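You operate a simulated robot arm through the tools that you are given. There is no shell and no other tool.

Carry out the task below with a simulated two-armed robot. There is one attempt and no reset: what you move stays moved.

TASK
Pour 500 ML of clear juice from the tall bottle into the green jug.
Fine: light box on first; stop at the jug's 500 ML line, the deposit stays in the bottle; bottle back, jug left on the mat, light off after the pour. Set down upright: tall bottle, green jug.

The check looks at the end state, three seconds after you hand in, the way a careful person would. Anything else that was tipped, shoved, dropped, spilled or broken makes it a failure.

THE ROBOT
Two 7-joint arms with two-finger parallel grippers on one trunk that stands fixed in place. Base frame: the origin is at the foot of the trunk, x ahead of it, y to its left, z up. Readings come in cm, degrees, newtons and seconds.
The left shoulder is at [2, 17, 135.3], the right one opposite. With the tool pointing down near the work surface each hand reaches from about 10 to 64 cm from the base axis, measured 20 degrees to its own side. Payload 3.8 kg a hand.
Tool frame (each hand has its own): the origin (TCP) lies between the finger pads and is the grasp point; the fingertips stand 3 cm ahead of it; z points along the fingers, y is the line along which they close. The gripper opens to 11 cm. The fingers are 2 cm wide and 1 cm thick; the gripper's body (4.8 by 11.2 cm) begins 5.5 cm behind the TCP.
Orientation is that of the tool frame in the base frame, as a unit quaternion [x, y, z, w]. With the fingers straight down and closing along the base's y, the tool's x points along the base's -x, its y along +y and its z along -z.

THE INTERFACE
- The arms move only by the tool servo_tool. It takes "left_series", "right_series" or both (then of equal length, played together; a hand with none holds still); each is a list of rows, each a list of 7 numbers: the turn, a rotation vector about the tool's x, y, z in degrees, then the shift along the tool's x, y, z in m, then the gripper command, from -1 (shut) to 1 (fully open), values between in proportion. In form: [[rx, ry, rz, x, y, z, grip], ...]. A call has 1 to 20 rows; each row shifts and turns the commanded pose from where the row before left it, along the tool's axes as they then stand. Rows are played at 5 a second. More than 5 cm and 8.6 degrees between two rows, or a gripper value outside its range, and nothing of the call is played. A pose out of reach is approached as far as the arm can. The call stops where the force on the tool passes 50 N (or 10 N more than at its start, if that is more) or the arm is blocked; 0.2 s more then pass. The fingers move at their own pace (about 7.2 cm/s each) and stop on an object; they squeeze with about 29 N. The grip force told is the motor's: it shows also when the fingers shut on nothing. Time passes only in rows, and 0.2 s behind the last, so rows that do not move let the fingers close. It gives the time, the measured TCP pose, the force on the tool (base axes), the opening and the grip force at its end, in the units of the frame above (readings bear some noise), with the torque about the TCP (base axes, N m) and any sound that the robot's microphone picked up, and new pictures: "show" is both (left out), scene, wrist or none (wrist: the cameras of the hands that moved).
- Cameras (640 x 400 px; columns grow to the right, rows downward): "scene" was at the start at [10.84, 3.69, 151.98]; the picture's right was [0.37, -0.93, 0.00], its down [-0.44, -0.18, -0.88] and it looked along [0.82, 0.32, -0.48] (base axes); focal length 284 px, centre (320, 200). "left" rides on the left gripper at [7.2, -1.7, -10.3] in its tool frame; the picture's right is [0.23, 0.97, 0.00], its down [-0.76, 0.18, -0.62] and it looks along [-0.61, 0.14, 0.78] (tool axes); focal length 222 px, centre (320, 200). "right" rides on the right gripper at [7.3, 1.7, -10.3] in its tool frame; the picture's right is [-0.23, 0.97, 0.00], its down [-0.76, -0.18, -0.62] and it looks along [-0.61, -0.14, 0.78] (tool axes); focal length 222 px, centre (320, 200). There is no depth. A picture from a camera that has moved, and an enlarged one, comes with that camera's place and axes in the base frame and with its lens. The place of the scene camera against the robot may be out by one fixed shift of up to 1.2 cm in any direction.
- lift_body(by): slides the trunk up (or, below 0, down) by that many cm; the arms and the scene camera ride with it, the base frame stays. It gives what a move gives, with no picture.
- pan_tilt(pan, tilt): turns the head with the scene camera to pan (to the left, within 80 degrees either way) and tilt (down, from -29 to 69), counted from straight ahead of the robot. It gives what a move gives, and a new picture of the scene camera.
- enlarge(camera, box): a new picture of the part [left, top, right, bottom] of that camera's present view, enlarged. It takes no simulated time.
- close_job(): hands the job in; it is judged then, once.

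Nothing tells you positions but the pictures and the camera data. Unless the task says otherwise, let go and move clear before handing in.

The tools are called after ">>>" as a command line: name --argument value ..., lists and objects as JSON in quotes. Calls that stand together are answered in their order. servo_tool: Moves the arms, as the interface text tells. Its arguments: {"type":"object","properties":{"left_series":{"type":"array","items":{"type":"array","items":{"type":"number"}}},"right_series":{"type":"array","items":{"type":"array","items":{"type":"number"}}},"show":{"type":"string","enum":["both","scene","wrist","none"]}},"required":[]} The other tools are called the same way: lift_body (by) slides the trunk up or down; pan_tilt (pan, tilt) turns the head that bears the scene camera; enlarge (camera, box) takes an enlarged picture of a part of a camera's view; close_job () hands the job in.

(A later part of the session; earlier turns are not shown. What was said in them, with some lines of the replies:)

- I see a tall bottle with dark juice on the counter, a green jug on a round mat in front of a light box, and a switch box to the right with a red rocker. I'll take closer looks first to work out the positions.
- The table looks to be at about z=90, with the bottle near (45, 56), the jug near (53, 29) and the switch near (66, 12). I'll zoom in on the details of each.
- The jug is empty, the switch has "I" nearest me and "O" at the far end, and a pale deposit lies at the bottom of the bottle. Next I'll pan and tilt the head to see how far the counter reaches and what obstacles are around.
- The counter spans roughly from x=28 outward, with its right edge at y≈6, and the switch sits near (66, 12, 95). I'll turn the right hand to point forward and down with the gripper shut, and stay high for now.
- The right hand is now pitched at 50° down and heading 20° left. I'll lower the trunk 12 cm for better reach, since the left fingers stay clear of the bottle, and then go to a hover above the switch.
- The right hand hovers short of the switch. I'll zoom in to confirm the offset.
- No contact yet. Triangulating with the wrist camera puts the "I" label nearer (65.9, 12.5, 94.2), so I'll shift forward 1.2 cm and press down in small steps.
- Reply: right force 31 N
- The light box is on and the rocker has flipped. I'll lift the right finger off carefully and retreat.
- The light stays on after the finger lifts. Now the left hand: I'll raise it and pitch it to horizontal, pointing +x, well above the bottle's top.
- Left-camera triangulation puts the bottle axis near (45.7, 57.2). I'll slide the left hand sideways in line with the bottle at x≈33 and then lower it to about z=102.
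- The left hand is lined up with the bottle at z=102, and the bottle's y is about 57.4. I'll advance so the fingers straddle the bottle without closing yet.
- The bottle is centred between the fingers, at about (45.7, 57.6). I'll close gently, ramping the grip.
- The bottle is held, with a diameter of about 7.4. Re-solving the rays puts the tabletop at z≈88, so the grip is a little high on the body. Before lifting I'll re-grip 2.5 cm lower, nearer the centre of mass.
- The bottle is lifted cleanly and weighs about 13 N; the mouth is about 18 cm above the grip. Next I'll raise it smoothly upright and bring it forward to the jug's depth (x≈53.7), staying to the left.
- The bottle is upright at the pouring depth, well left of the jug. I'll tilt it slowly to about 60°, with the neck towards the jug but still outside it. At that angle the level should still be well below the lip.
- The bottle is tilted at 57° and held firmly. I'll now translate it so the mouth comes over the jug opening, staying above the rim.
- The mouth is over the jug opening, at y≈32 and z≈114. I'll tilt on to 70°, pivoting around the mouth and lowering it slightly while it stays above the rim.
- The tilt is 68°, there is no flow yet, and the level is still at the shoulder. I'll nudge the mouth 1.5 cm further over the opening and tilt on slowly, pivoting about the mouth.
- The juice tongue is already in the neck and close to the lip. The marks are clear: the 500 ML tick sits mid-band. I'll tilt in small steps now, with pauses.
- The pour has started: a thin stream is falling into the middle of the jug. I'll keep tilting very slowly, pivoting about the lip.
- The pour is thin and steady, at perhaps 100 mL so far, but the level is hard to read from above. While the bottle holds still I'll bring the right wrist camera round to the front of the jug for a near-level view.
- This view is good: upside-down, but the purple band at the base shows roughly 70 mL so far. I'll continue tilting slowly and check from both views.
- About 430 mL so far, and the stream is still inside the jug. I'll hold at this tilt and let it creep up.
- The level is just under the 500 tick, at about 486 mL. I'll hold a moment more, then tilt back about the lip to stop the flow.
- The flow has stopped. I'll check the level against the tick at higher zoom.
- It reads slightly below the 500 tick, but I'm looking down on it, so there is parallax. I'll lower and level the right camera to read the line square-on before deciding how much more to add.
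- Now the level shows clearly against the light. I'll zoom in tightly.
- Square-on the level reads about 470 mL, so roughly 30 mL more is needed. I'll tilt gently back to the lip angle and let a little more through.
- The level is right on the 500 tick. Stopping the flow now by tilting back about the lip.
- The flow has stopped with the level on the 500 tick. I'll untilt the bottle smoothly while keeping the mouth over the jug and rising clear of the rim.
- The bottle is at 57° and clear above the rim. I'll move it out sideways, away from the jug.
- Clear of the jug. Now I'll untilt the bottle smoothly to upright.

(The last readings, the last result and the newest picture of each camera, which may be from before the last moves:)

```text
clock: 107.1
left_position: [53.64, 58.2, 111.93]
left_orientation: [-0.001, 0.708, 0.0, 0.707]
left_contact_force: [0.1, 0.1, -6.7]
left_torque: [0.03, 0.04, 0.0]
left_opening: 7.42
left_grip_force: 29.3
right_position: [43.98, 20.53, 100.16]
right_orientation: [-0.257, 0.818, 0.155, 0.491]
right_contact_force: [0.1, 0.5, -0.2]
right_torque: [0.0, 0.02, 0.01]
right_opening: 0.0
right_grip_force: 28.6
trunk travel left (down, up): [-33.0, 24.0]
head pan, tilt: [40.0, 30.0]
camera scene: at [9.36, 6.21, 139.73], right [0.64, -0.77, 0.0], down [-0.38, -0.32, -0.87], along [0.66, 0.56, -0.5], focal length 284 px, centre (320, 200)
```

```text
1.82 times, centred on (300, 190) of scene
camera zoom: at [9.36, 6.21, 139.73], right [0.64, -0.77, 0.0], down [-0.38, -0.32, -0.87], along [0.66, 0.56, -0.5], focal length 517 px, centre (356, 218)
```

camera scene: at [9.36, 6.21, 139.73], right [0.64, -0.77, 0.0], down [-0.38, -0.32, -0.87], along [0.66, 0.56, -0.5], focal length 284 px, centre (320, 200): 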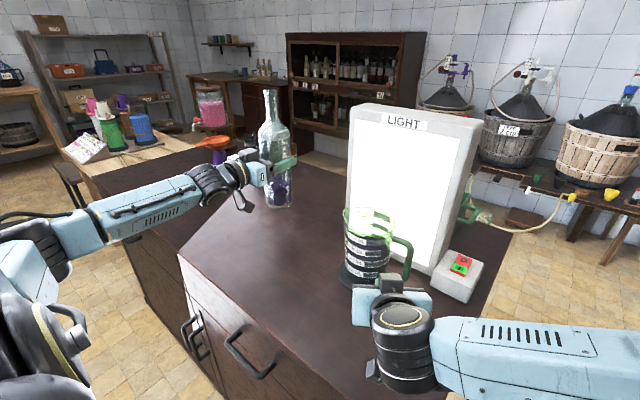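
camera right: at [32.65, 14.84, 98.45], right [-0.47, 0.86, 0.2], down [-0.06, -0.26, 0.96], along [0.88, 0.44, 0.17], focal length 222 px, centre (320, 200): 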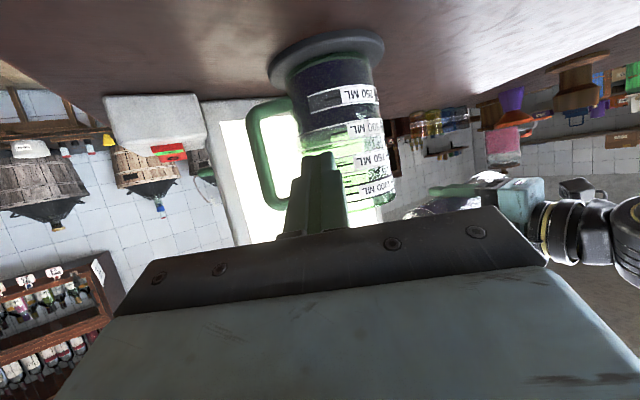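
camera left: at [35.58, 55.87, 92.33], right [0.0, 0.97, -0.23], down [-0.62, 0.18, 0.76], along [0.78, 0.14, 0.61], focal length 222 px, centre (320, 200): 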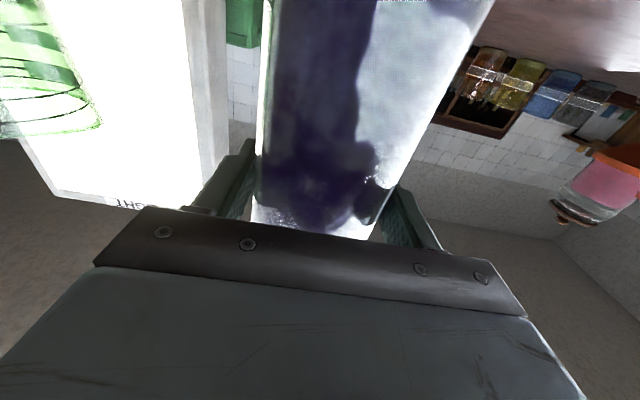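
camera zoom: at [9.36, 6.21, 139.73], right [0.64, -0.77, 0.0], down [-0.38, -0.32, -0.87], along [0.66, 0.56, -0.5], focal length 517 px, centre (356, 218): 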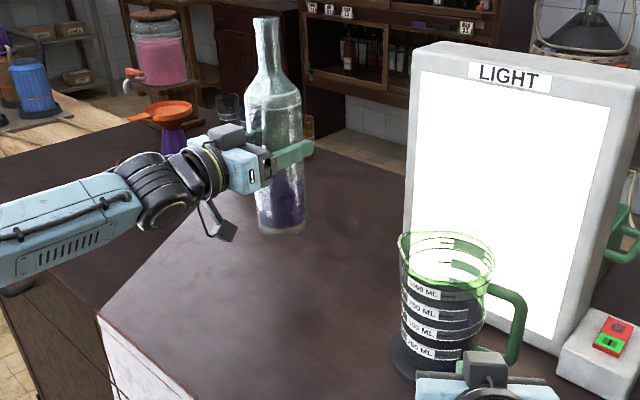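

>>> enlarge --camera "scene" --box '[220, 80, 340, 220]'

>>> enlarge --camera "right" --box '[310, 100, 390, 160]'

```text
2.86 times, centred on (280, 150) of scene
camera zoom: at [9.36, 6.21, 139.73], right [0.64, -0.77, 0.0], down [-0.38, -0.32, -0.87], along [0.66, 0.56, -0.5], focal length 812 px, centre (434, 343)
```

zoom: 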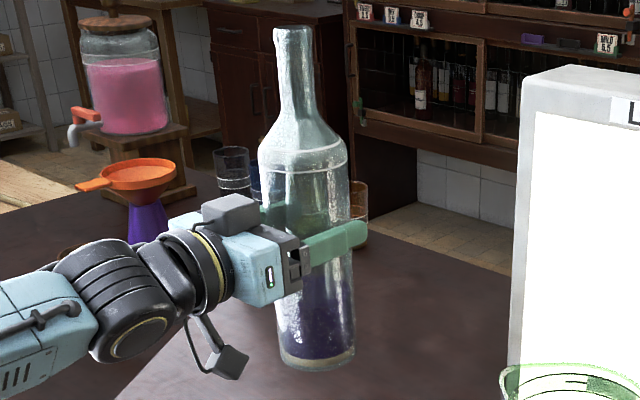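

```text
6.67 times, centred on (350, 130) of right
camera zoom: at [32.66, 14.85, 98.46], right [-0.47, 0.86, 0.2], down [-0.06, -0.26, 0.96], along [0.88, 0.44, 0.17], focal length 1481 px, centre (120, 667)
```

zoom: 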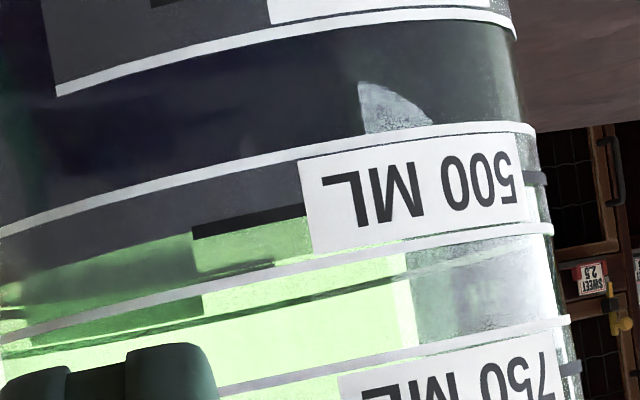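

The bottle is upright, the pale deposit is still at its base, and the jug reads at the 500 tick. Moving the bottle back above its original spot.

>>> servo_tool --left_series '[[0, 0, 0, 0.0024, -0.0002, -0.0023, -1], [0, 0, 0, 0.0048, -0.0004, -0.0046, -1], [0, 0, 0, 0.008, -0.0006, -0.0077, -1], [0, 0, 0, 0.0096, -0.0008, -0.0092, -1], [0, 0, 0, 0.0104, -0.0008, -0.01, -1], [0, 0, 0, 0.0104, -0.0008, -0.01, -1], [0, 0, 0, 0.0104, -0.0008, -0.01, -1], [0, 0, 0, 0.0096, -0.0008, -0.0092, -1], [0, 0, 0, 0.0072, -0.0006, -0.0069, -1], [0, 0, 0, 0.0048, -0.0004, -0.0046, -1], [0, 0, 0, 0.0024, -0.0002, -0.0023, -1], [0, 0, 0, 0, 0, 0, -1]]' --show "scene"

>>> enlarge --camera "scene" --box '[180, 120, 320, 280]'

```text
clock: 109.7
left_position: [45.92, 57.46, 103.9]
left_orientation: [0.0, 0.707, 0.0, 0.707]
left_contact_force: [1.4, 0.1, -7.7]
left_torque: [0.01, 0.04, 0.03]
left_opening: 7.43
left_grip_force: 29.4
right_position: [43.98, 20.55, 99.95]
right_orientation: [-0.257, 0.817, 0.155, 0.492]
right_contact_force: [-0.3, 1.1, 0.8]
right_torque: [0.04, 0.01, 0.01]
right_opening: 0.02
right_grip_force: 29.2
trunk travel left (down, up): [-33.0, 24.0]
head pan, tilt: [40.0, 30.0]
camera scene: at [9.35, 6.21, 139.73], right [0.64, -0.77, 0.0], down [-0.38, -0.32, -0.87], along [0.66, 0.56, -0.5], focal length 284 px, centre (320, 200)
```

scene: 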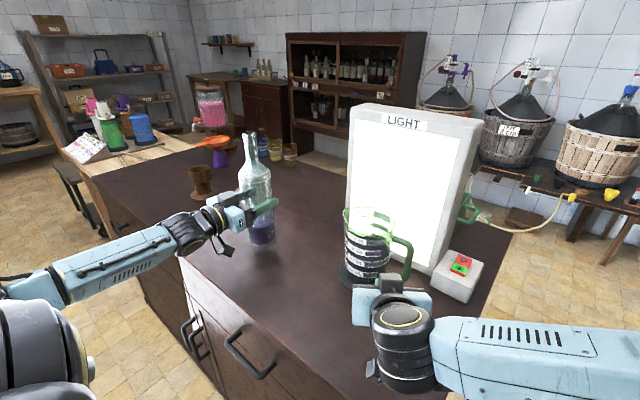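

```text
2.50 times, centred on (250, 200) of scene
camera zoom: at [9.35, 6.21, 139.73], right [0.64, -0.77, 0.0], down [-0.38, -0.32, -0.87], along [0.66, 0.56, -0.5], focal length 711 px, centre (495, 200)
```

zoom: 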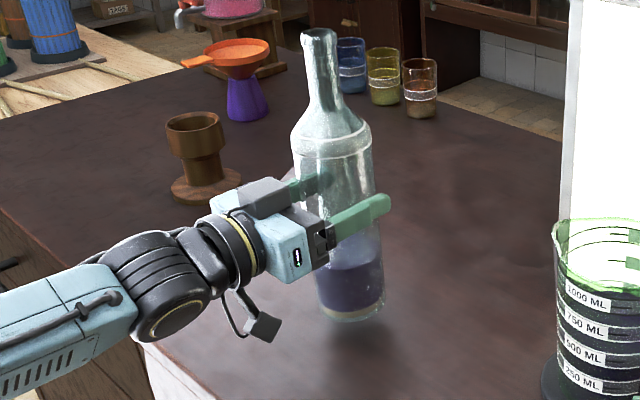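

The bottle has slid down about 1 cm in the grip, so it will touch down a little earlier. I'll lower carefully and watch the force.

>>> servo_tool --left_series '[[0, 0, 0, 0.003, 0, 0, -1], [0, 0, 0, 0.006, 0, 0, -1], [0, 0, 0, 0.006, 0, 0, -1], [0, 0, 0, 0.005, 0, 0, -1], [0, 0, 0, 0.003, 0, 0, -1], [0, 0, 0, 0, 0, 0, -1]]' --show "none"

>>> enlarge --camera "scene" --box '[180, 120, 320, 280]'

```text
clock: 111.1
left_position: [45.91, 57.49, 101.6]
left_orientation: [0.0, 0.708, 0.0, 0.707]
left_contact_force: [0.3, 0.0, -7.5]
left_torque: [0.01, -0.01, -0.01]
left_opening: 7.42
left_grip_force: 28.7
right_position: [43.9, 20.43, 100.04]
right_orientation: [-0.257, 0.817, 0.155, 0.492]
right_contact_force: [-0.9, -0.3, -0.5]
right_torque: [0.01, -0.01, 0.04]
right_opening: 0.01
right_grip_force: 29.2
trunk travel left (down, up): [-33.0, 24.0]
head pan, tilt: [40.0, 30.0]
```

```text
2.50 times, centred on (250, 200) of scene
camera zoom: at [9.35, 6.21, 139.73], right [0.64, -0.77, 0.0], down [-0.38, -0.32, -0.87], along [0.66, 0.56, -0.5], focal length 711 px, centre (495, 200)
```

zoom: 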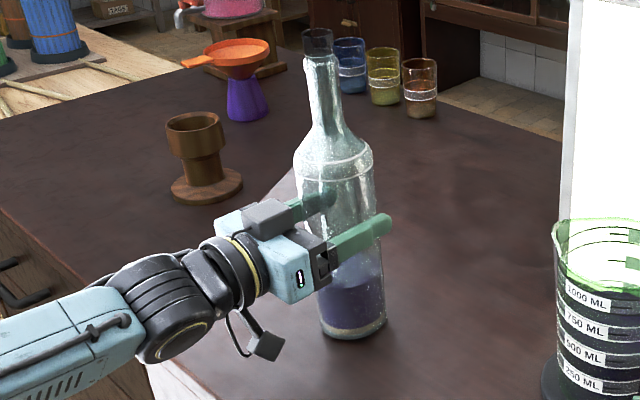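

>>> servo_tool --left_series '[[0, 0, 0, 0.0015, 0, 0, -1], [0, 0, 0, 0.0015, 0, 0, -1], [0, 0, 0, 0, 0, 0, -1]]' --show "none"

```text
clock: 111.9
left_position: [45.92, 57.36, 101.27]
left_orientation: [0.0, 0.708, -0.001, 0.707]
left_contact_force: [-1.3, -0.2, -6.6]
left_torque: [-0.01, 0.01, 0.03]
left_opening: 7.44
left_grip_force: 28.8
right_position: [43.86, 20.57, 100.05]
right_orientation: [-0.257, 0.818, 0.155, 0.491]
right_contact_force: [-0.1, 0.1, 0.3]
right_torque: [-0.05, -0.04, -0.02]
right_opening: 0.0
right_grip_force: 29.1
trunk travel left (down, up): [-33.0, 24.0]
head pan, tilt: [40.0, 30.0]
```

>>> servo_tool --left_series '[[0, 0, 0, 0.0015, 0, 0, -1], [0, 0, 0, 0.0015, 0, 0, -1], [0, 0, 0, 0, 0, 0, -1]]' --show "none"

```text
clock: 112.7
left_position: [45.96, 57.34, 101.33]
left_orientation: [0.002, 0.706, -0.001, 0.708]
left_contact_force: [-1.4, 3.0, 4.7]
left_torque: [0.1, 0.46, -0.08]
left_opening: 7.42
left_grip_force: 29.2
right_position: [43.73, 20.52, 100.2]
right_orientation: [-0.257, 0.817, 0.155, 0.492]
right_contact_force: [0.6, -0.3, 0.3]
right_torque: [0.0, -0.02, 0.01]
right_opening: 0.02
right_grip_force: 29.3
trunk travel left (down, up): [-33.0, 24.0]
head pan, tilt: [40.0, 30.0]
```

Contact: the bottle is on the table. I'll check that it stands upright before releasing.

>>> enlarge --camera "scene" --box '[200, 120, 320, 280]'

>>> enlarge --camera "left" --box '[120, 0, 520, 250]'

```text
2.50 times, centred on (260, 200) of scene
camera zoom: at [9.26, 6.14, 139.75], right [0.64, -0.77, 0.0], down [-0.38, -0.32, -0.87], along [0.66, 0.56, -0.5], focal length 711 px, centre (470, 200)
```

zoom: 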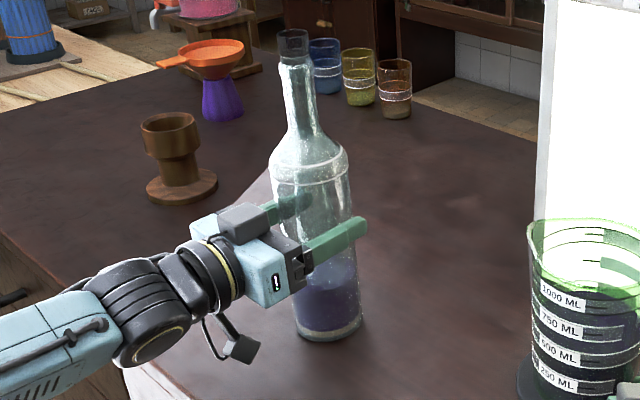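

```text
1.60 times, centred on (320, 125) of left
camera zoom: at [35.58, 55.84, 94.02], right [0.0, 0.97, -0.23], down [-0.63, 0.18, 0.76], along [0.78, 0.14, 0.61], focal length 355 px, centre (320, 320)
```

zoom: 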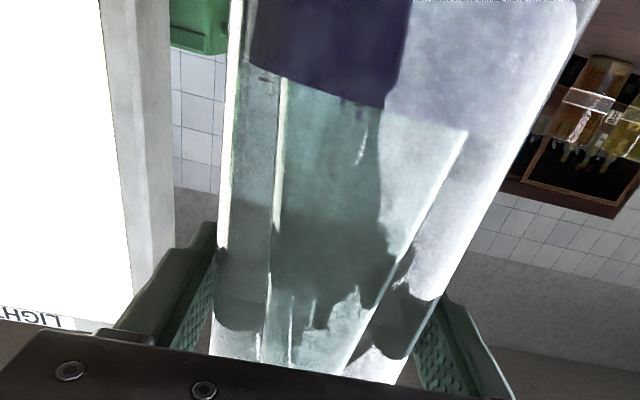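

The bottle stands upright where it started. I'll ease the downward pressure, open gently and back the fingers away.

>>> servo_tool --left_series '[[0, 0, 0, -0.0015, 0, 0, -1], [0, 0, 0, 0, 0, 0, -1], [0, 0, 0, 0, 0, 0, 0.2], [0, 0, 0, 0, 0, 0, 0.32], [0, 0, 0, 0, 0, 0, 0.38], [0, 0, 0, 0, 0, 0, 0.45], [0, 0, 0, 0, 0, 0, 0.55], [0, 0, 0, 0, 0, 0, 0.7], [0, 0, 0, 0, 0, 0, 0.9], [0, 0, 0, 0, 0, 0, 1]]' --show "both"

>>> enlarge --camera "scene" --box '[200, 120, 320, 280]'

```text
clock: 114.9
left_position: [45.99, 57.37, 101.18]
left_orientation: [0.0, 0.707, 0.0, 0.707]
left_contact_force: [-0.3, -0.3, 0.0]
left_torque: [-0.05, 0.01, 0.01]
left_opening: 11.01
left_grip_force: 0.1
right_position: [43.91, 20.55, 100.13]
right_orientation: [-0.257, 0.818, 0.154, 0.492]
right_contact_force: [-0.5, -0.3, 0.3]
right_torque: [0.0, 0.0, -0.03]
right_opening: 0.0
right_grip_force: 29.0
trunk travel left (down, up): [-33.0, 24.0]
head pan, tilt: [40.0, 30.0]
camera scene: at [9.3, 6.15, 139.74], right [0.64, -0.77, 0.0], down [-0.38, -0.32, -0.87], along [0.66, 0.56, -0.5], focal length 284 px, centre (320, 200)
camera left: at [35.6, 55.81, 93.96], right [0.0, 0.97, -0.23], down [-0.62, 0.18, 0.76], along [0.78, 0.14, 0.61], focal length 222 px, centre (320, 200)
```

scene: 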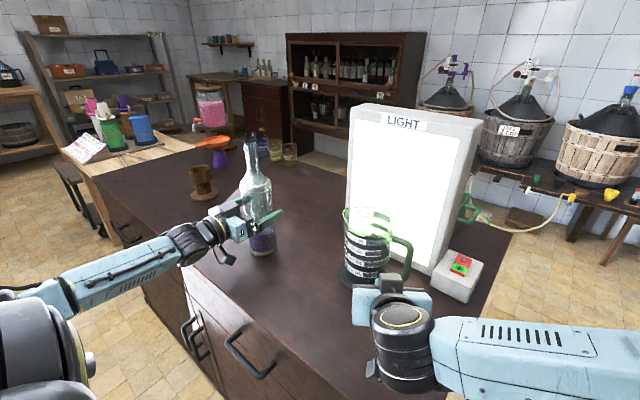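
left: 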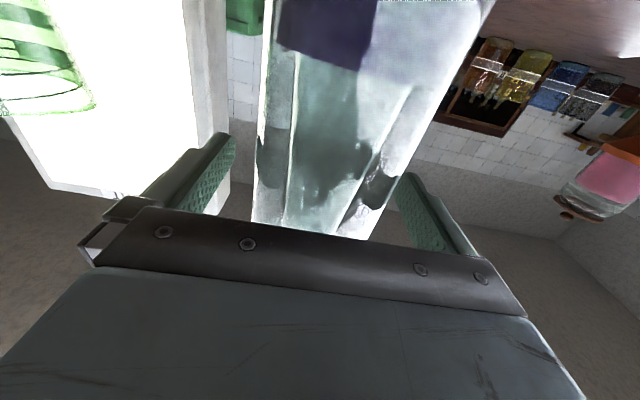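

```text
2.50 times, centred on (260, 200) of scene
camera zoom: at [9.3, 6.15, 139.74], right [0.64, -0.77, 0.0], down [-0.38, -0.32, -0.87], along [0.66, 0.56, -0.5], focal length 711 px, centre (470, 200)
```

zoom: 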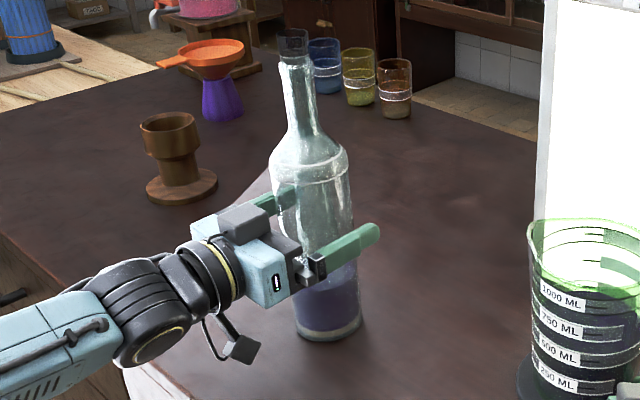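

The bottle is free and upright. I'll withdraw the left hand straight back.

>>> servo_tool --left_series '[[0, 0, 0, 0, 0, -0.01, 1], [0, 0, 0, 0, 0, -0.015, 1], [0, 0, 0, 0, 0, -0.02, 1], [0, 0, 0, 0, 0, -0.025, 1], [0, 0, 0, 0, 0, -0.025, 1], [0, 0, 0, 0, 0, -0.025, 1], [0, 0, 0, 0, 0, -0.02, 1], [0, 0, 0, 0, 0, 0, 1]]' --show "scene"

>>> enlarge --camera "scene" --box '[160, 100, 420, 300]'

```text
clock: 116.7
left_position: [32.03, 57.31, 101.24]
left_orientation: [0.001, 0.707, 0.0, 0.707]
left_contact_force: [-0.3, 0.3, 0.4]
left_torque: [-0.01, -0.01, -0.01]
left_opening: 11.0
left_grip_force: 0.0
right_position: [43.84, 20.51, 100.14]
right_orientation: [-0.257, 0.817, 0.155, 0.492]
right_contact_force: [1.1, 0.9, -0.2]
right_torque: [0.0, 0.01, 0.03]
right_opening: 0.0
right_grip_force: 29.1
trunk travel left (down, up): [-33.0, 24.0]
head pan, tilt: [40.0, 30.0]
camera scene: at [9.31, 6.16, 139.74], right [0.64, -0.77, 0.0], down [-0.38, -0.32, -0.87], along [0.66, 0.56, -0.5], focal length 284 px, centre (320, 200)
```

scene: 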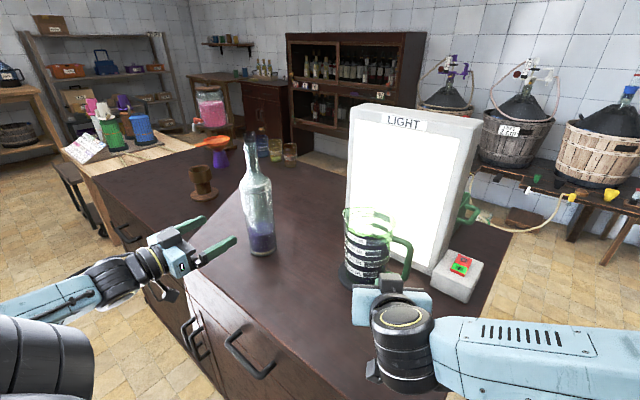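

```text
2.00 times, centred on (290, 200) of scene
camera zoom: at [9.31, 6.16, 139.74], right [0.64, -0.77, 0.0], down [-0.38, -0.32, -0.87], along [0.66, 0.56, -0.5], focal length 568 px, centre (380, 200)
```

zoom: 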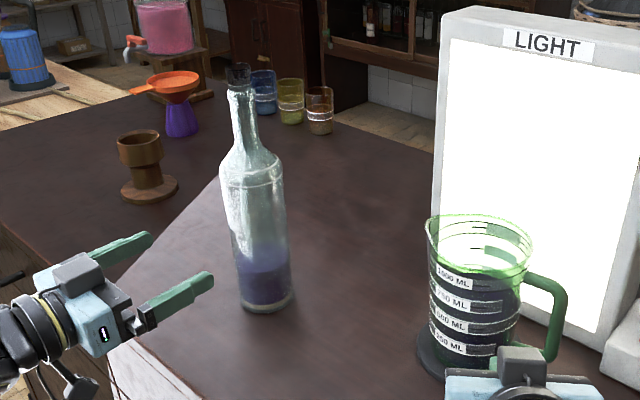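

The bottle is standing back in place and the jug is untouched on its mat. Now the right hand goes back towards the switch to turn the light off.

>>> servo_tool --right_series '[[0, 5.5, 0, -0.0088, 0, -0.0047, -1], [0, 5.5, 0, -0.0083, 0, -0.0055, -1], [0, 5.5, 0, -0.0078, 0, -0.0063, -1], [0, 5.5, 0, -0.0071, 0, -0.007, -1], [2.41, 0, 2.87, 0.0053, -0.0224, -0.0199, -1], [2.41, 0, 2.87, 0.0042, -0.0234, -0.0189, -1], [2.41, 0, 2.87, 0.003, -0.0244, -0.0179, -1], [2.41, 0, 2.87, 0.0018, -0.0252, -0.0169, -1], [0, 0, 0, 0, 0, 0, -1]]' --show "both"

```text
clock: 118.7
left_position: [31.88, 57.17, 101.25]
left_orientation: [0.0, 0.707, 0.0, 0.707]
left_contact_force: [0.1, -0.7, -0.3]
left_torque: [0.0, 0.02, 0.0]
left_opening: 11.0
left_grip_force: 0.1
right_position: [43.44, 9.13, 108.88]
right_orientation: [-0.162, 0.926, 0.059, 0.337]
right_contact_force: [0.0, -1.1, 0.1]
right_torque: [-0.01, -0.01, -0.02]
right_opening: 0.0
right_grip_force: 29.3
trunk travel left (down, up): [-33.0, 24.0]
head pan, tilt: [40.0, 30.0]
camera scene: at [9.31, 6.18, 139.73], right [0.64, -0.77, 0.0], down [-0.38, -0.32, -0.87], along [0.66, 0.56, -0.5], focal length 284 px, centre (320, 200)
camera right: at [31.42, 6.79, 112.02], right [-0.17, 0.97, 0.15], down [0.23, -0.11, 0.97], along [0.96, 0.2, -0.21], focal length 222 px, centre (320, 200)
```

scene: 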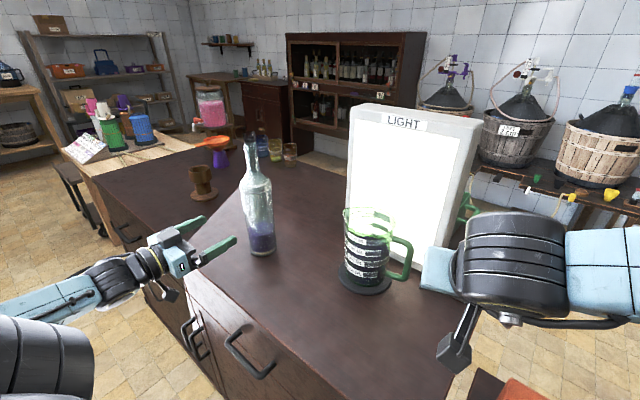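
right: 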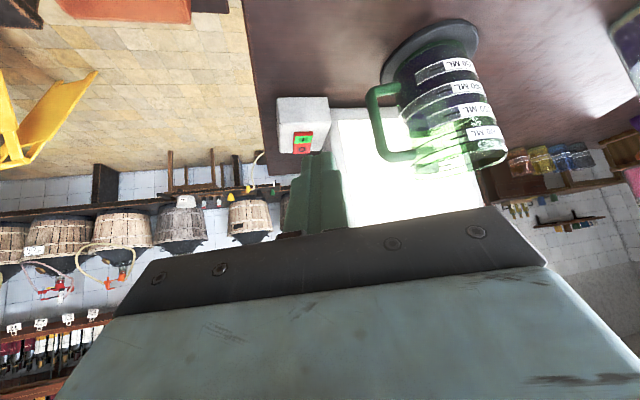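

>>> servo_tool --right_series '[[0, 0, 0, -0.01575, -0.00605, 0.02178, -1], [0, 0, 0, -0.01575, -0.00605, 0.02178, -1], [0, 0, 0, -0.01575, -0.00605, 0.02178, -1], [0, 0, 0, -0.01575, -0.00605, 0.02178, -1], [0, 0, 0, -0.01575, -0.00605, 0.02178, -1], [0, 0, 0, -0.01575, -0.00605, 0.02178, -1], [0, 0, 0, -0.01575, -0.00605, 0.02178, -1], [0, 0, 0, -0.01575, -0.00605, 0.02178, -1], [0, 0, 0, -0.01575, -0.00605, 0.02178, -1], [0, 0, 0, 0, 0, 0, -1]]' --show "both"

>>> enlarge --camera "right" --box '[220, 0, 420, 200]'

```text
clock: 120.9
left_position: [31.96, 57.25, 101.38]
left_orientation: [0.001, 0.707, 0.0, 0.707]
left_contact_force: [0.3, 0.5, 0.3]
left_torque: [-0.02, 0.01, -0.01]
left_opening: 11.0
left_grip_force: 0.2
right_position: [66.46, 12.26, 102.91]
right_orientation: [-0.163, 0.925, 0.06, 0.336]
right_contact_force: [0.3, 0.1, 0.3]
right_torque: [-0.03, 0.0, 0.0]
right_opening: 0.0
right_grip_force: 29.0
right hand out of reach, approached as far as the arm can: row 9
trunk travel left (down, up): [-33.0, 24.0]
head pan, tilt: [40.0, 30.0]
camera scene: at [9.31, 6.16, 139.74], right [0.64, -0.77, 0.0], down [-0.38, -0.32, -0.87], along [0.66, 0.56, -0.5], focal length 284 px, centre (320, 200)
camera right: at [54.37, 9.74, 106.22], right [-0.17, 0.97, 0.15], down [0.23, -0.11, 0.97], along [0.96, 0.2, -0.21], focal length 222 px, centre (320, 200)
```

scene: 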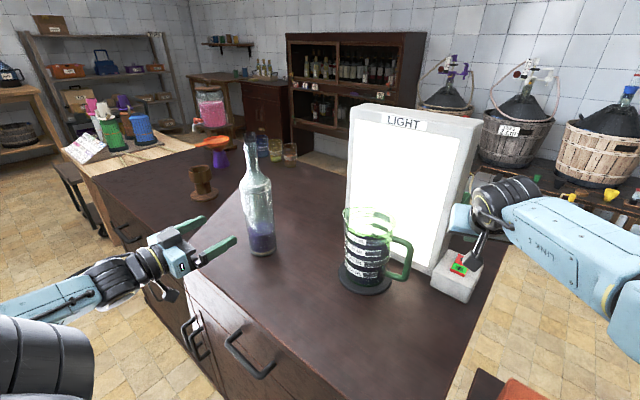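
right: 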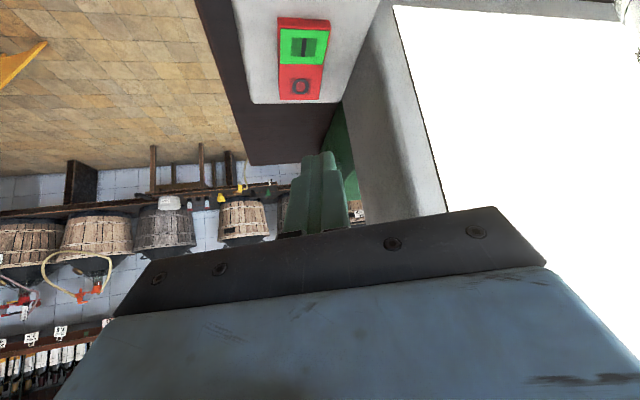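

```text
2.00 times, centred on (320, 100) of right
camera zoom: at [54.37, 9.74, 106.22], right [-0.17, 0.97, 0.15], down [0.23, -0.11, 0.97], along [0.96, 0.2, -0.21], focal length 444 px, centre (320, 400)
```

zoom: 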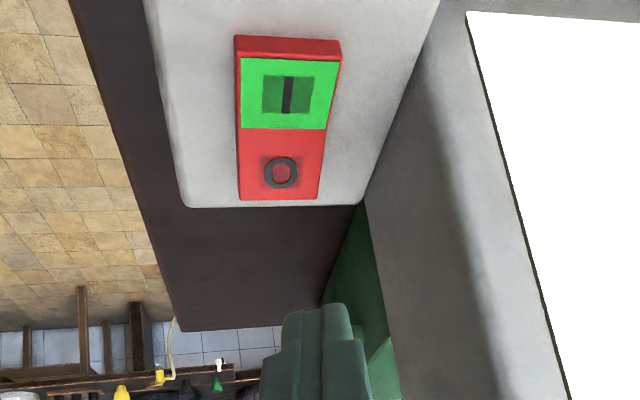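

The O end is just at the reach limit at this pitch. I'll flatten the tool by 15° to gain reach.

>>> servo_tool --right_series '[[0, -5, 0, 0, 0, -0.004, -1], [0, -5, 0, 0, 0, -0.004, -1], [0, -5, 0, 0, 0, -0.002, -1], [0, 0, 0, 0, 0, 0, -1], [0, 0, 0, 0, 0, 0, -1]]' --show "wrist"

>>> enlarge --camera "right" --box '[220, 0, 420, 200]'

```text
clock: 122.1
left_position: [31.96, 57.29, 101.32]
left_orientation: [0.0, 0.707, 0.0, 0.707]
left_contact_force: [0.3, -0.3, 1.1]
left_torque: [0.01, 0.01, -0.01]
left_opening: 10.98
left_grip_force: 0.0
right_position: [65.88, 12.11, 103.74]
right_orientation: [-0.153, 0.873, 0.079, 0.456]
right_contact_force: [0.1, 0.3, -0.2]
right_torque: [-0.01, -0.02, 0.0]
right_opening: 0.01
right_grip_force: 28.7
trunk travel left (down, up): [-33.0, 24.0]
head pan, tilt: [40.0, 30.0]
camera right: at [53.44, 9.33, 103.76], right [-0.21, 0.96, 0.19], down [-0.01, -0.19, 0.98], along [0.98, 0.2, 0.05], focal length 222 px, centre (320, 200)
```

right: 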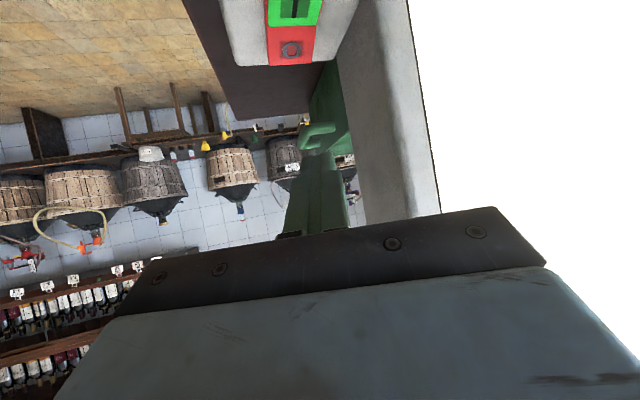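

```text
2.00 times, centred on (320, 100) of right
camera zoom: at [53.44, 9.33, 103.76], right [-0.21, 0.96, 0.19], down [-0.01, -0.19, 0.98], along [0.98, 0.2, 0.05], focal length 444 px, centre (320, 400)
```

zoom: 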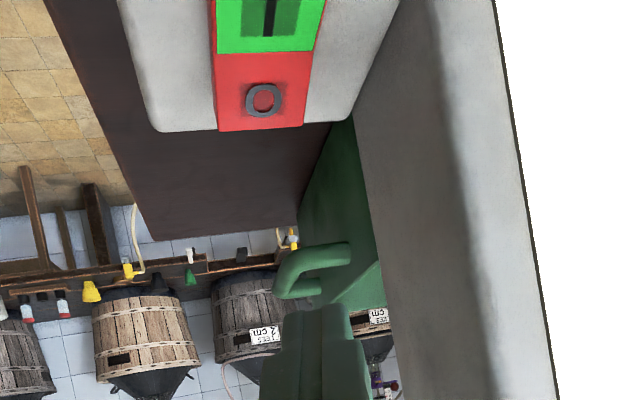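

>>> servo_tool --right_series '[[0, 0, 0, 0.011, -0.0021, 0.0124, -1], [0, 0, 0, 0.011, -0.0021, 0.0124, -1], [0, 0, 0, 0.011, -0.0021, 0.0124, -1], [0, 0, 0, 0, 0, 0, -1]]' --show "both"

>>> enlarge --camera "scene" --box '[400, 180, 540, 310]'

>>> enlarge --camera "right" --box '[220, 0, 420, 200]'

```text
clock: 123.1
left_position: [31.98, 57.3, 101.25]
left_orientation: [0.001, 0.707, 0.001, 0.707]
left_contact_force: [-0.6, 0.2, 0.5]
left_torque: [0.0, 0.0, -0.01]
left_opening: 11.02
left_grip_force: 0.1
right_position: [67.2, 11.82, 98.91]
right_orientation: [-0.154, 0.873, 0.08, 0.455]
right_contact_force: [0.2, -0.3, 0.8]
right_torque: [0.01, 0.0, 0.01]
right_opening: 0.0
right_grip_force: 29.1
trunk travel left (down, up): [-33.0, 24.0]
head pan, tilt: [40.0, 30.0]
camera scene: at [9.29, 6.14, 139.74], right [0.64, -0.77, 0.0], down [-0.38, -0.32, -0.87], along [0.66, 0.56, -0.5], focal length 284 px, centre (320, 200)
camera right: at [54.73, 9.15, 98.81], right [-0.21, 0.96, 0.19], down [-0.01, -0.19, 0.98], along [0.98, 0.2, 0.05], focal length 222 px, centre (320, 200)
```

scene: 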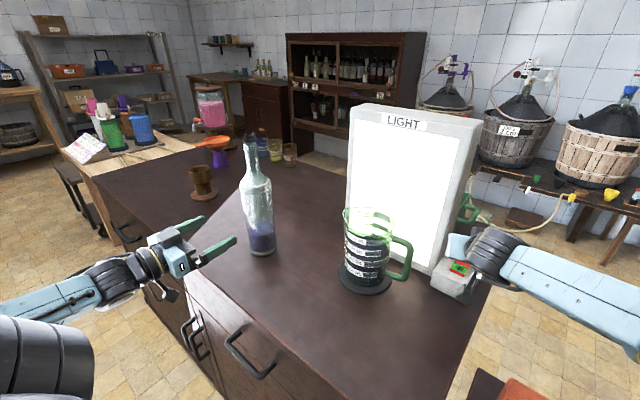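
right: 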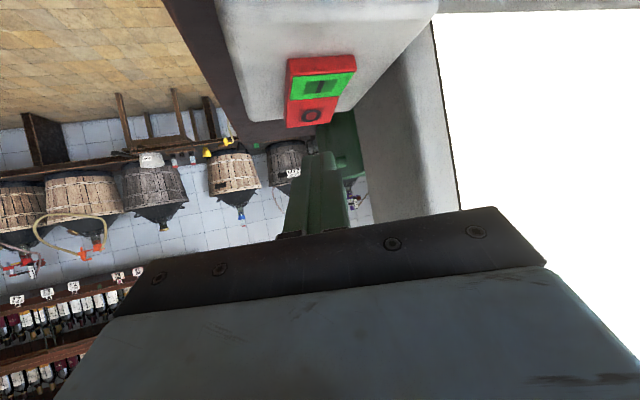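

```text
3.08 times, centred on (470, 245) of scene
camera zoom: at [9.29, 6.14, 139.74], right [0.64, -0.77, 0.0], down [-0.38, -0.32, -0.87], along [0.66, 0.56, -0.5], focal length 875 px, centre (-142, 62)
```

zoom: 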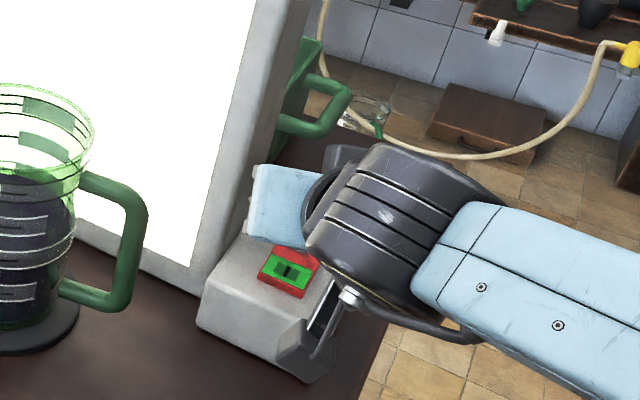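

```text
2.00 times, centred on (320, 100) of right
camera zoom: at [54.73, 9.15, 98.81], right [-0.21, 0.96, 0.19], down [-0.01, -0.19, 0.98], along [0.98, 0.2, 0.05], focal length 444 px, centre (320, 400)
```

zoom: 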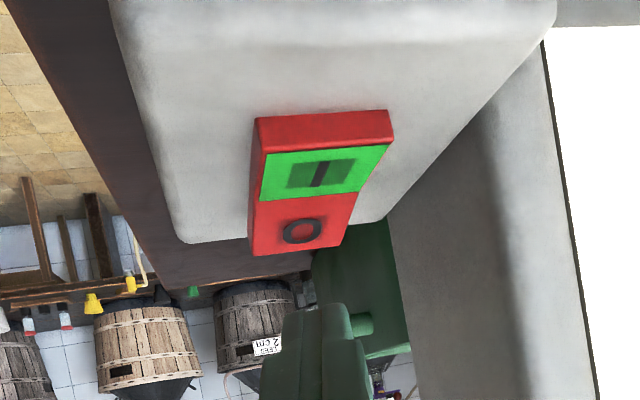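

>>> servo_tool --right_series '[[0, 0, 0, 0.00246, 0, 0.00171, -1], [0, 0, 0, 0.00246, 0, 0.00171, -1], [0, 0, 0, 0.00246, 0, 0.00171, -1], [0, 0, 0, 0.00246, 0, 0.00171, -1], [0, 0, 0, 0.00246, 0, 0.00171, -1], [0, 0, 0, 0.00246, 0, 0.00171, -1]]' --show "both"

>>> enlarge --camera "right" --box '[220, 0, 420, 200]'

```text
clock: 124.5
left_position: [31.89, 57.33, 101.26]
left_orientation: [0.001, 0.707, 0.0, 0.707]
left_contact_force: [-0.1, -0.7, -0.2]
left_torque: [-0.02, -0.02, 0.0]
left_opening: 11.0
left_grip_force: 0.0
right_position: [67.11, 11.89, 97.23]
right_orientation: [-0.155, 0.873, 0.081, 0.455]
right_contact_force: [-1.0, 0.7, -0.9]
right_torque: [0.0, 0.01, 0.03]
right_opening: 0.0
right_grip_force: 28.7
trunk travel left (down, up): [-33.0, 24.0]
head pan, tilt: [40.0, 30.0]
camera scene: at [9.3, 6.15, 139.74], right [0.64, -0.77, 0.0], down [-0.38, -0.32, -0.87], along [0.66, 0.56, -0.5], focal length 284 px, centre (320, 200)
camera right: at [54.7, 9.21, 97.16], right [-0.21, 0.96, 0.19], down [-0.01, -0.19, 0.98], along [0.98, 0.2, 0.05], focal length 222 px, centre (320, 200)
```

scene: 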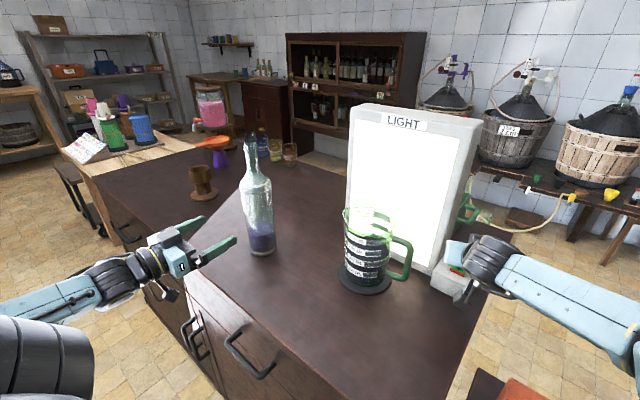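
right: 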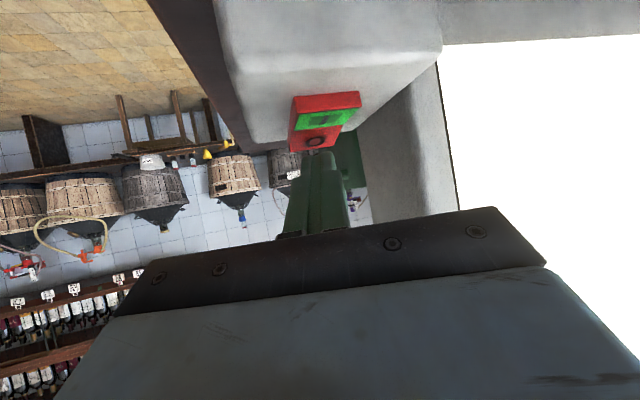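

```text
2.00 times, centred on (320, 100) of right
camera zoom: at [54.7, 9.21, 97.16], right [-0.21, 0.96, 0.19], down [-0.01, -0.19, 0.98], along [0.98, 0.2, 0.05], focal length 444 px, centre (320, 400)
```

zoom: 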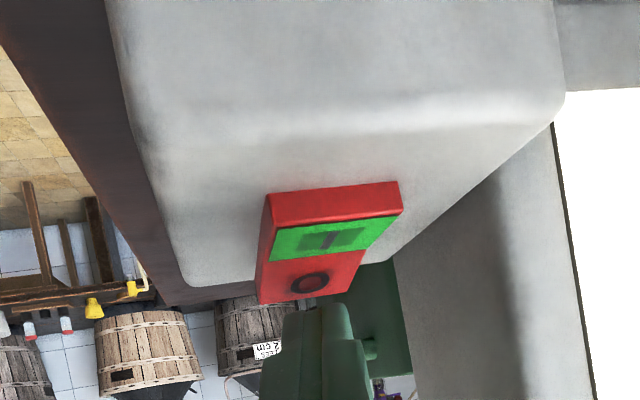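

>>> servo_tool --right_series '[[0, 0, 0, 0.00205, 0, 0.00143, -1], [0, 0, 0, 0.00205, 0, 0.00143, -1], [0, 0, 0, 0.00205, 0, 0.00143, -1], [0, 0, 0, 0.00205, 0, 0.00143, -1]]' --show "both"

>>> enlarge --camera "right" --box '[220, 0, 420, 200]'

```text
clock: 125.5
left_position: [31.86, 57.32, 101.27]
left_orientation: [0.001, 0.707, -0.001, 0.707]
left_contact_force: [0.2, -0.6, -0.1]
left_torque: [0.04, 0.02, 0.0]
left_opening: 10.99
left_grip_force: 0.0
right_position: [67.11, 11.82, 96.37]
right_orientation: [-0.153, 0.873, 0.079, 0.456]
right_contact_force: [2.7, 0.3, 8.2]
right_torque: [0.07, -0.22, 0.1]
right_opening: 0.0
right_grip_force: 28.6
trunk travel left (down, up): [-33.0, 24.0]
head pan, tilt: [40.0, 30.0]
camera scene: at [9.25, 6.14, 139.75], right [0.64, -0.77, 0.0], down [-0.38, -0.32, -0.87], along [0.66, 0.56, -0.5], focal length 284 px, centre (320, 200)
camera right: at [54.68, 9.16, 96.28], right [-0.21, 0.96, 0.19], down [-0.01, -0.19, 0.98], along [0.98, 0.2, 0.05], focal length 222 px, centre (320, 200)
```

scene: 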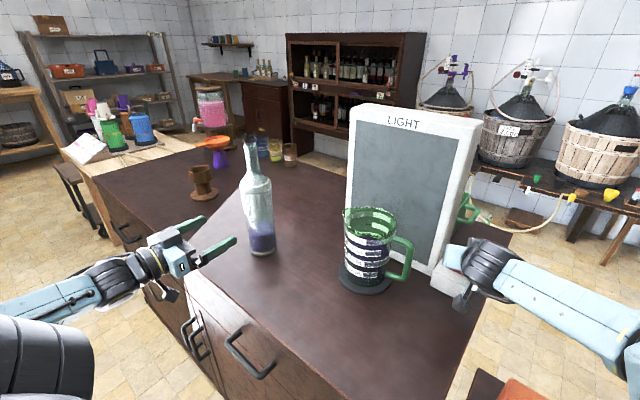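
right: 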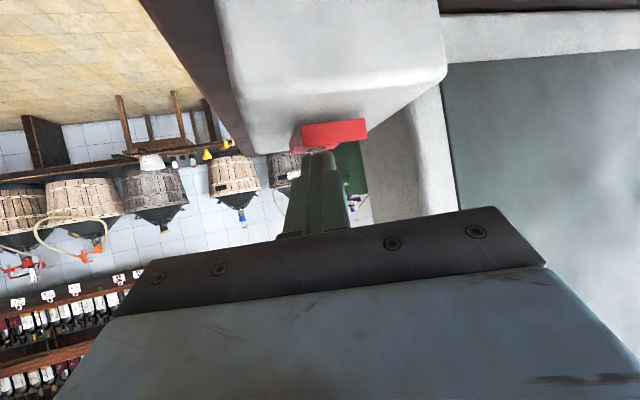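

```text
2.00 times, centred on (320, 100) of right
camera zoom: at [54.68, 9.16, 96.28], right [-0.21, 0.96, 0.19], down [-0.01, -0.19, 0.98], along [0.98, 0.2, 0.05], focal length 444 px, centre (320, 400)
```

zoom: 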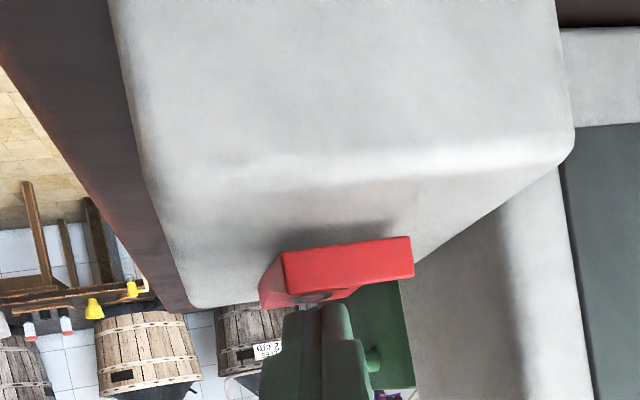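

The light is off. I'll lift straight up and withdraw the right hand clear of everything.

>>> servo_tool --right_series '[[0, 0, 0, -0.0041, 0, -0.0029, -1], [0, 0, 0, -0.0082, 0, -0.0057, -1], [0, 0, 0, -0.0123, 0, -0.0086, -1], [0, 0, 0, -0.0164, 0, -0.0114, -1], [0, 0, 0, -0.0164, 0, -0.0114, -1], [0, 0, 0, 0.0145, 0.0092, -0.0209, -1], [0, 0, 0, 0.0145, 0.0092, -0.0209, -1], [0, 0, 0, 0.0145, 0.0092, -0.0209, -1], [0, 0, 0, 0.0145, 0.0092, -0.0209, -1], [0, 0, 0, 0.0145, 0.0092, -0.0209, -1], [0, 0, 0, 0.0145, 0.0092, -0.0209, -1], [0, 0, 0, 0.0145, 0.0092, -0.0209, -1], [0, 0, 0, 0.0145, 0.0092, -0.0209, -1], [0, 0, 0, 0, 0, 0, -1]]' --show "both"

>>> enlarge --camera "scene" --box '[320, 180, 500, 320]'

>>> enlarge --camera "scene" --box '[180, 120, 330, 290]'

```text
clock: 128.5
left_position: [32.01, 57.32, 101.2]
left_orientation: [0.001, 0.707, 0.0, 0.707]
left_contact_force: [-0.6, -0.5, -1.2]
left_torque: [-0.03, 0.01, 0.04]
left_opening: 11.0
left_grip_force: 0.0
right_position: [45.44, 11.73, 103.18]
right_orientation: [-0.153, 0.874, 0.08, 0.455]
right_contact_force: [0.0, 0.2, 0.3]
right_torque: [0.01, 0.01, -0.02]
right_opening: 0.0
right_grip_force: 28.7
trunk travel left (down, up): [-33.0, 24.0]
head pan, tilt: [40.0, 30.0]
camera scene: at [9.31, 6.14, 139.74], right [0.64, -0.77, 0.0], down [-0.38, -0.32, -0.87], along [0.66, 0.56, -0.5], focal length 284 px, centre (320, 200)
camera right: at [33.03, 9.1, 103.05], right [-0.21, 0.96, 0.19], down [-0.01, -0.19, 0.98], along [0.98, 0.2, 0.05], focal length 222 px, centre (320, 200)
```

scene: 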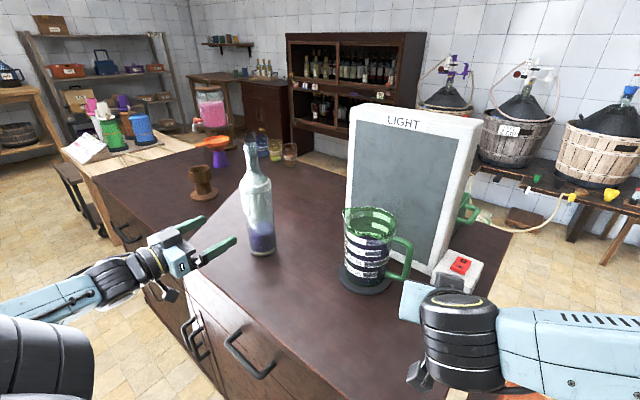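
right: 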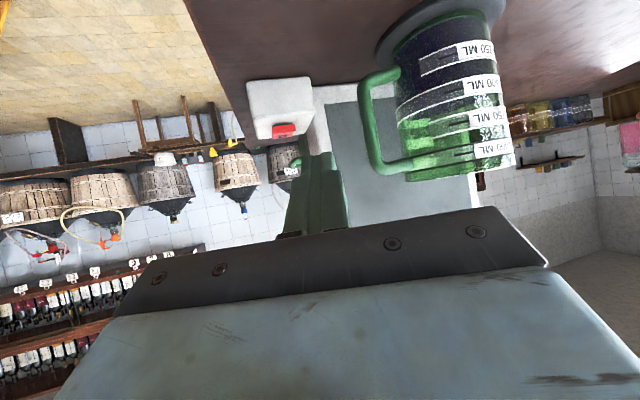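

```text
2.86 times, centred on (410, 250) of scene
camera zoom: at [9.31, 6.14, 139.74], right [0.64, -0.77, 0.0], down [-0.38, -0.32, -0.87], along [0.66, 0.56, -0.5], focal length 812 px, centre (63, 57)
```

zoom: 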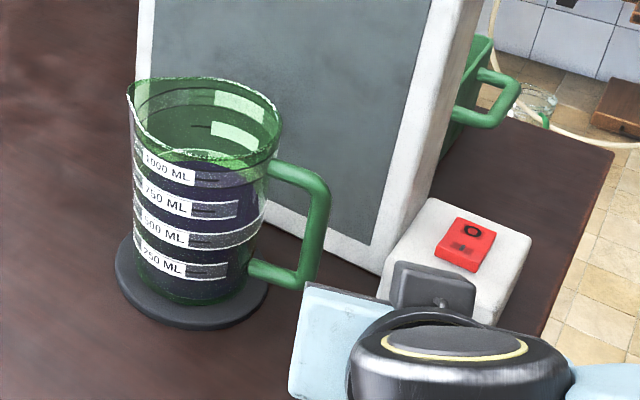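

```text
2.35 times, centred on (255, 205) of scene
camera zoom: at [9.31, 6.14, 139.74], right [0.64, -0.77, 0.0], down [-0.38, -0.32, -0.87], along [0.66, 0.56, -0.5], focal length 669 px, centre (473, 188)
```

zoom: 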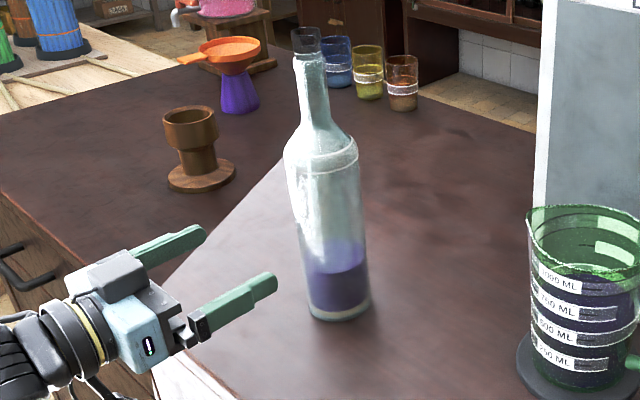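

The light is off, the bottle stands at its place and the jug is on the mat. I'll take one last check of the level and for any drips.

>>> enlarge --camera "right" --box '[370, 10, 530, 190]'

>>> enlarge --camera "scene" --box '[240, 200, 420, 320]'

>>> enlarge --camera "scene" --box '[335, 225, 405, 290]'

```text
2.22 times, centred on (450, 100) of right
camera zoom: at [33.03, 9.1, 103.05], right [-0.21, 0.96, 0.19], down [-0.01, -0.19, 0.98], along [0.98, 0.2, 0.05], focal length 494 px, centre (31, 422)
```

zoom: 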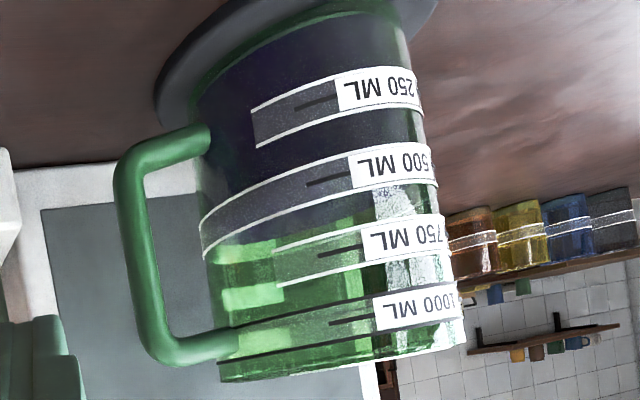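

```text
3.33 times, centred on (330, 260) of scene
camera zoom: at [9.31, 6.14, 139.74], right [0.64, -0.77, 0.0], down [-0.38, -0.32, -0.87], along [0.66, 0.56, -0.5], focal length 948 px, centre (287, 0)
```

zoom: 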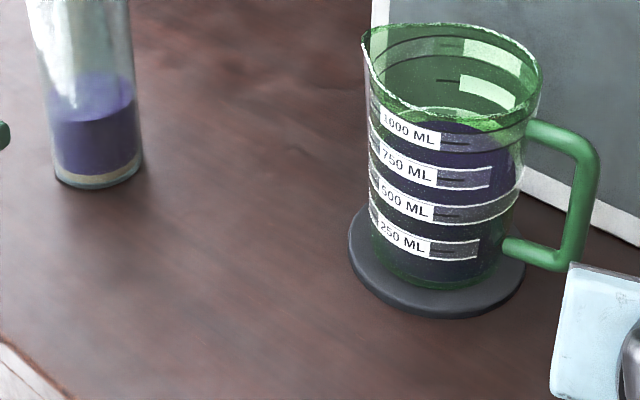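

```text
6.15 times, centred on (370, 258) of scene
camera zoom: at [9.31, 6.14, 139.74], right [0.64, -0.77, 0.0], down [-0.38, -0.32, -0.87], along [0.66, 0.56, -0.5], focal length 1749 px, centre (12, -154)
```

zoom: 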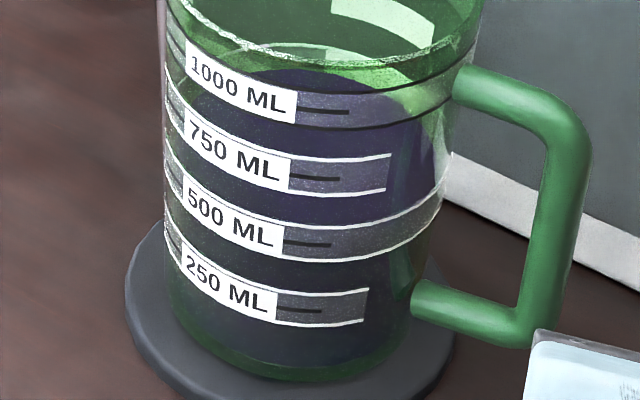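

Everything reads right: the light is off, the jug sits on its mat filled to the 500 line, and the bottle is back upright with its deposit. There are no drips and both hands are clear, so I'm handing in.

>>> close_job

```text
The job is handed in.
```

The job is handed in: the green jug is on its mat with the clear juice at the 500 ML tick, by my reading.

- **Pour:** I first stopped at about 470 mL. After checking the level square-on with the right wrist camera, I added a little more to bring it to the tick. That view put the level on the tick, with an uncertainty of roughly 10 mL.
- **Deposit:** the pale layer was still visible at the bottom of the bottle after the pour.
- **Bottle:** it stands upright where it started. It slipped about 1.5 cm down in the grip while I carried it, but I lowered it slowly and set it down without a knock.
- **Light box:** on before the pour, off after it.
- **Surroundings:** the last pictures showed no drips on the counter, nothing else moved, and both hands clear of everything.
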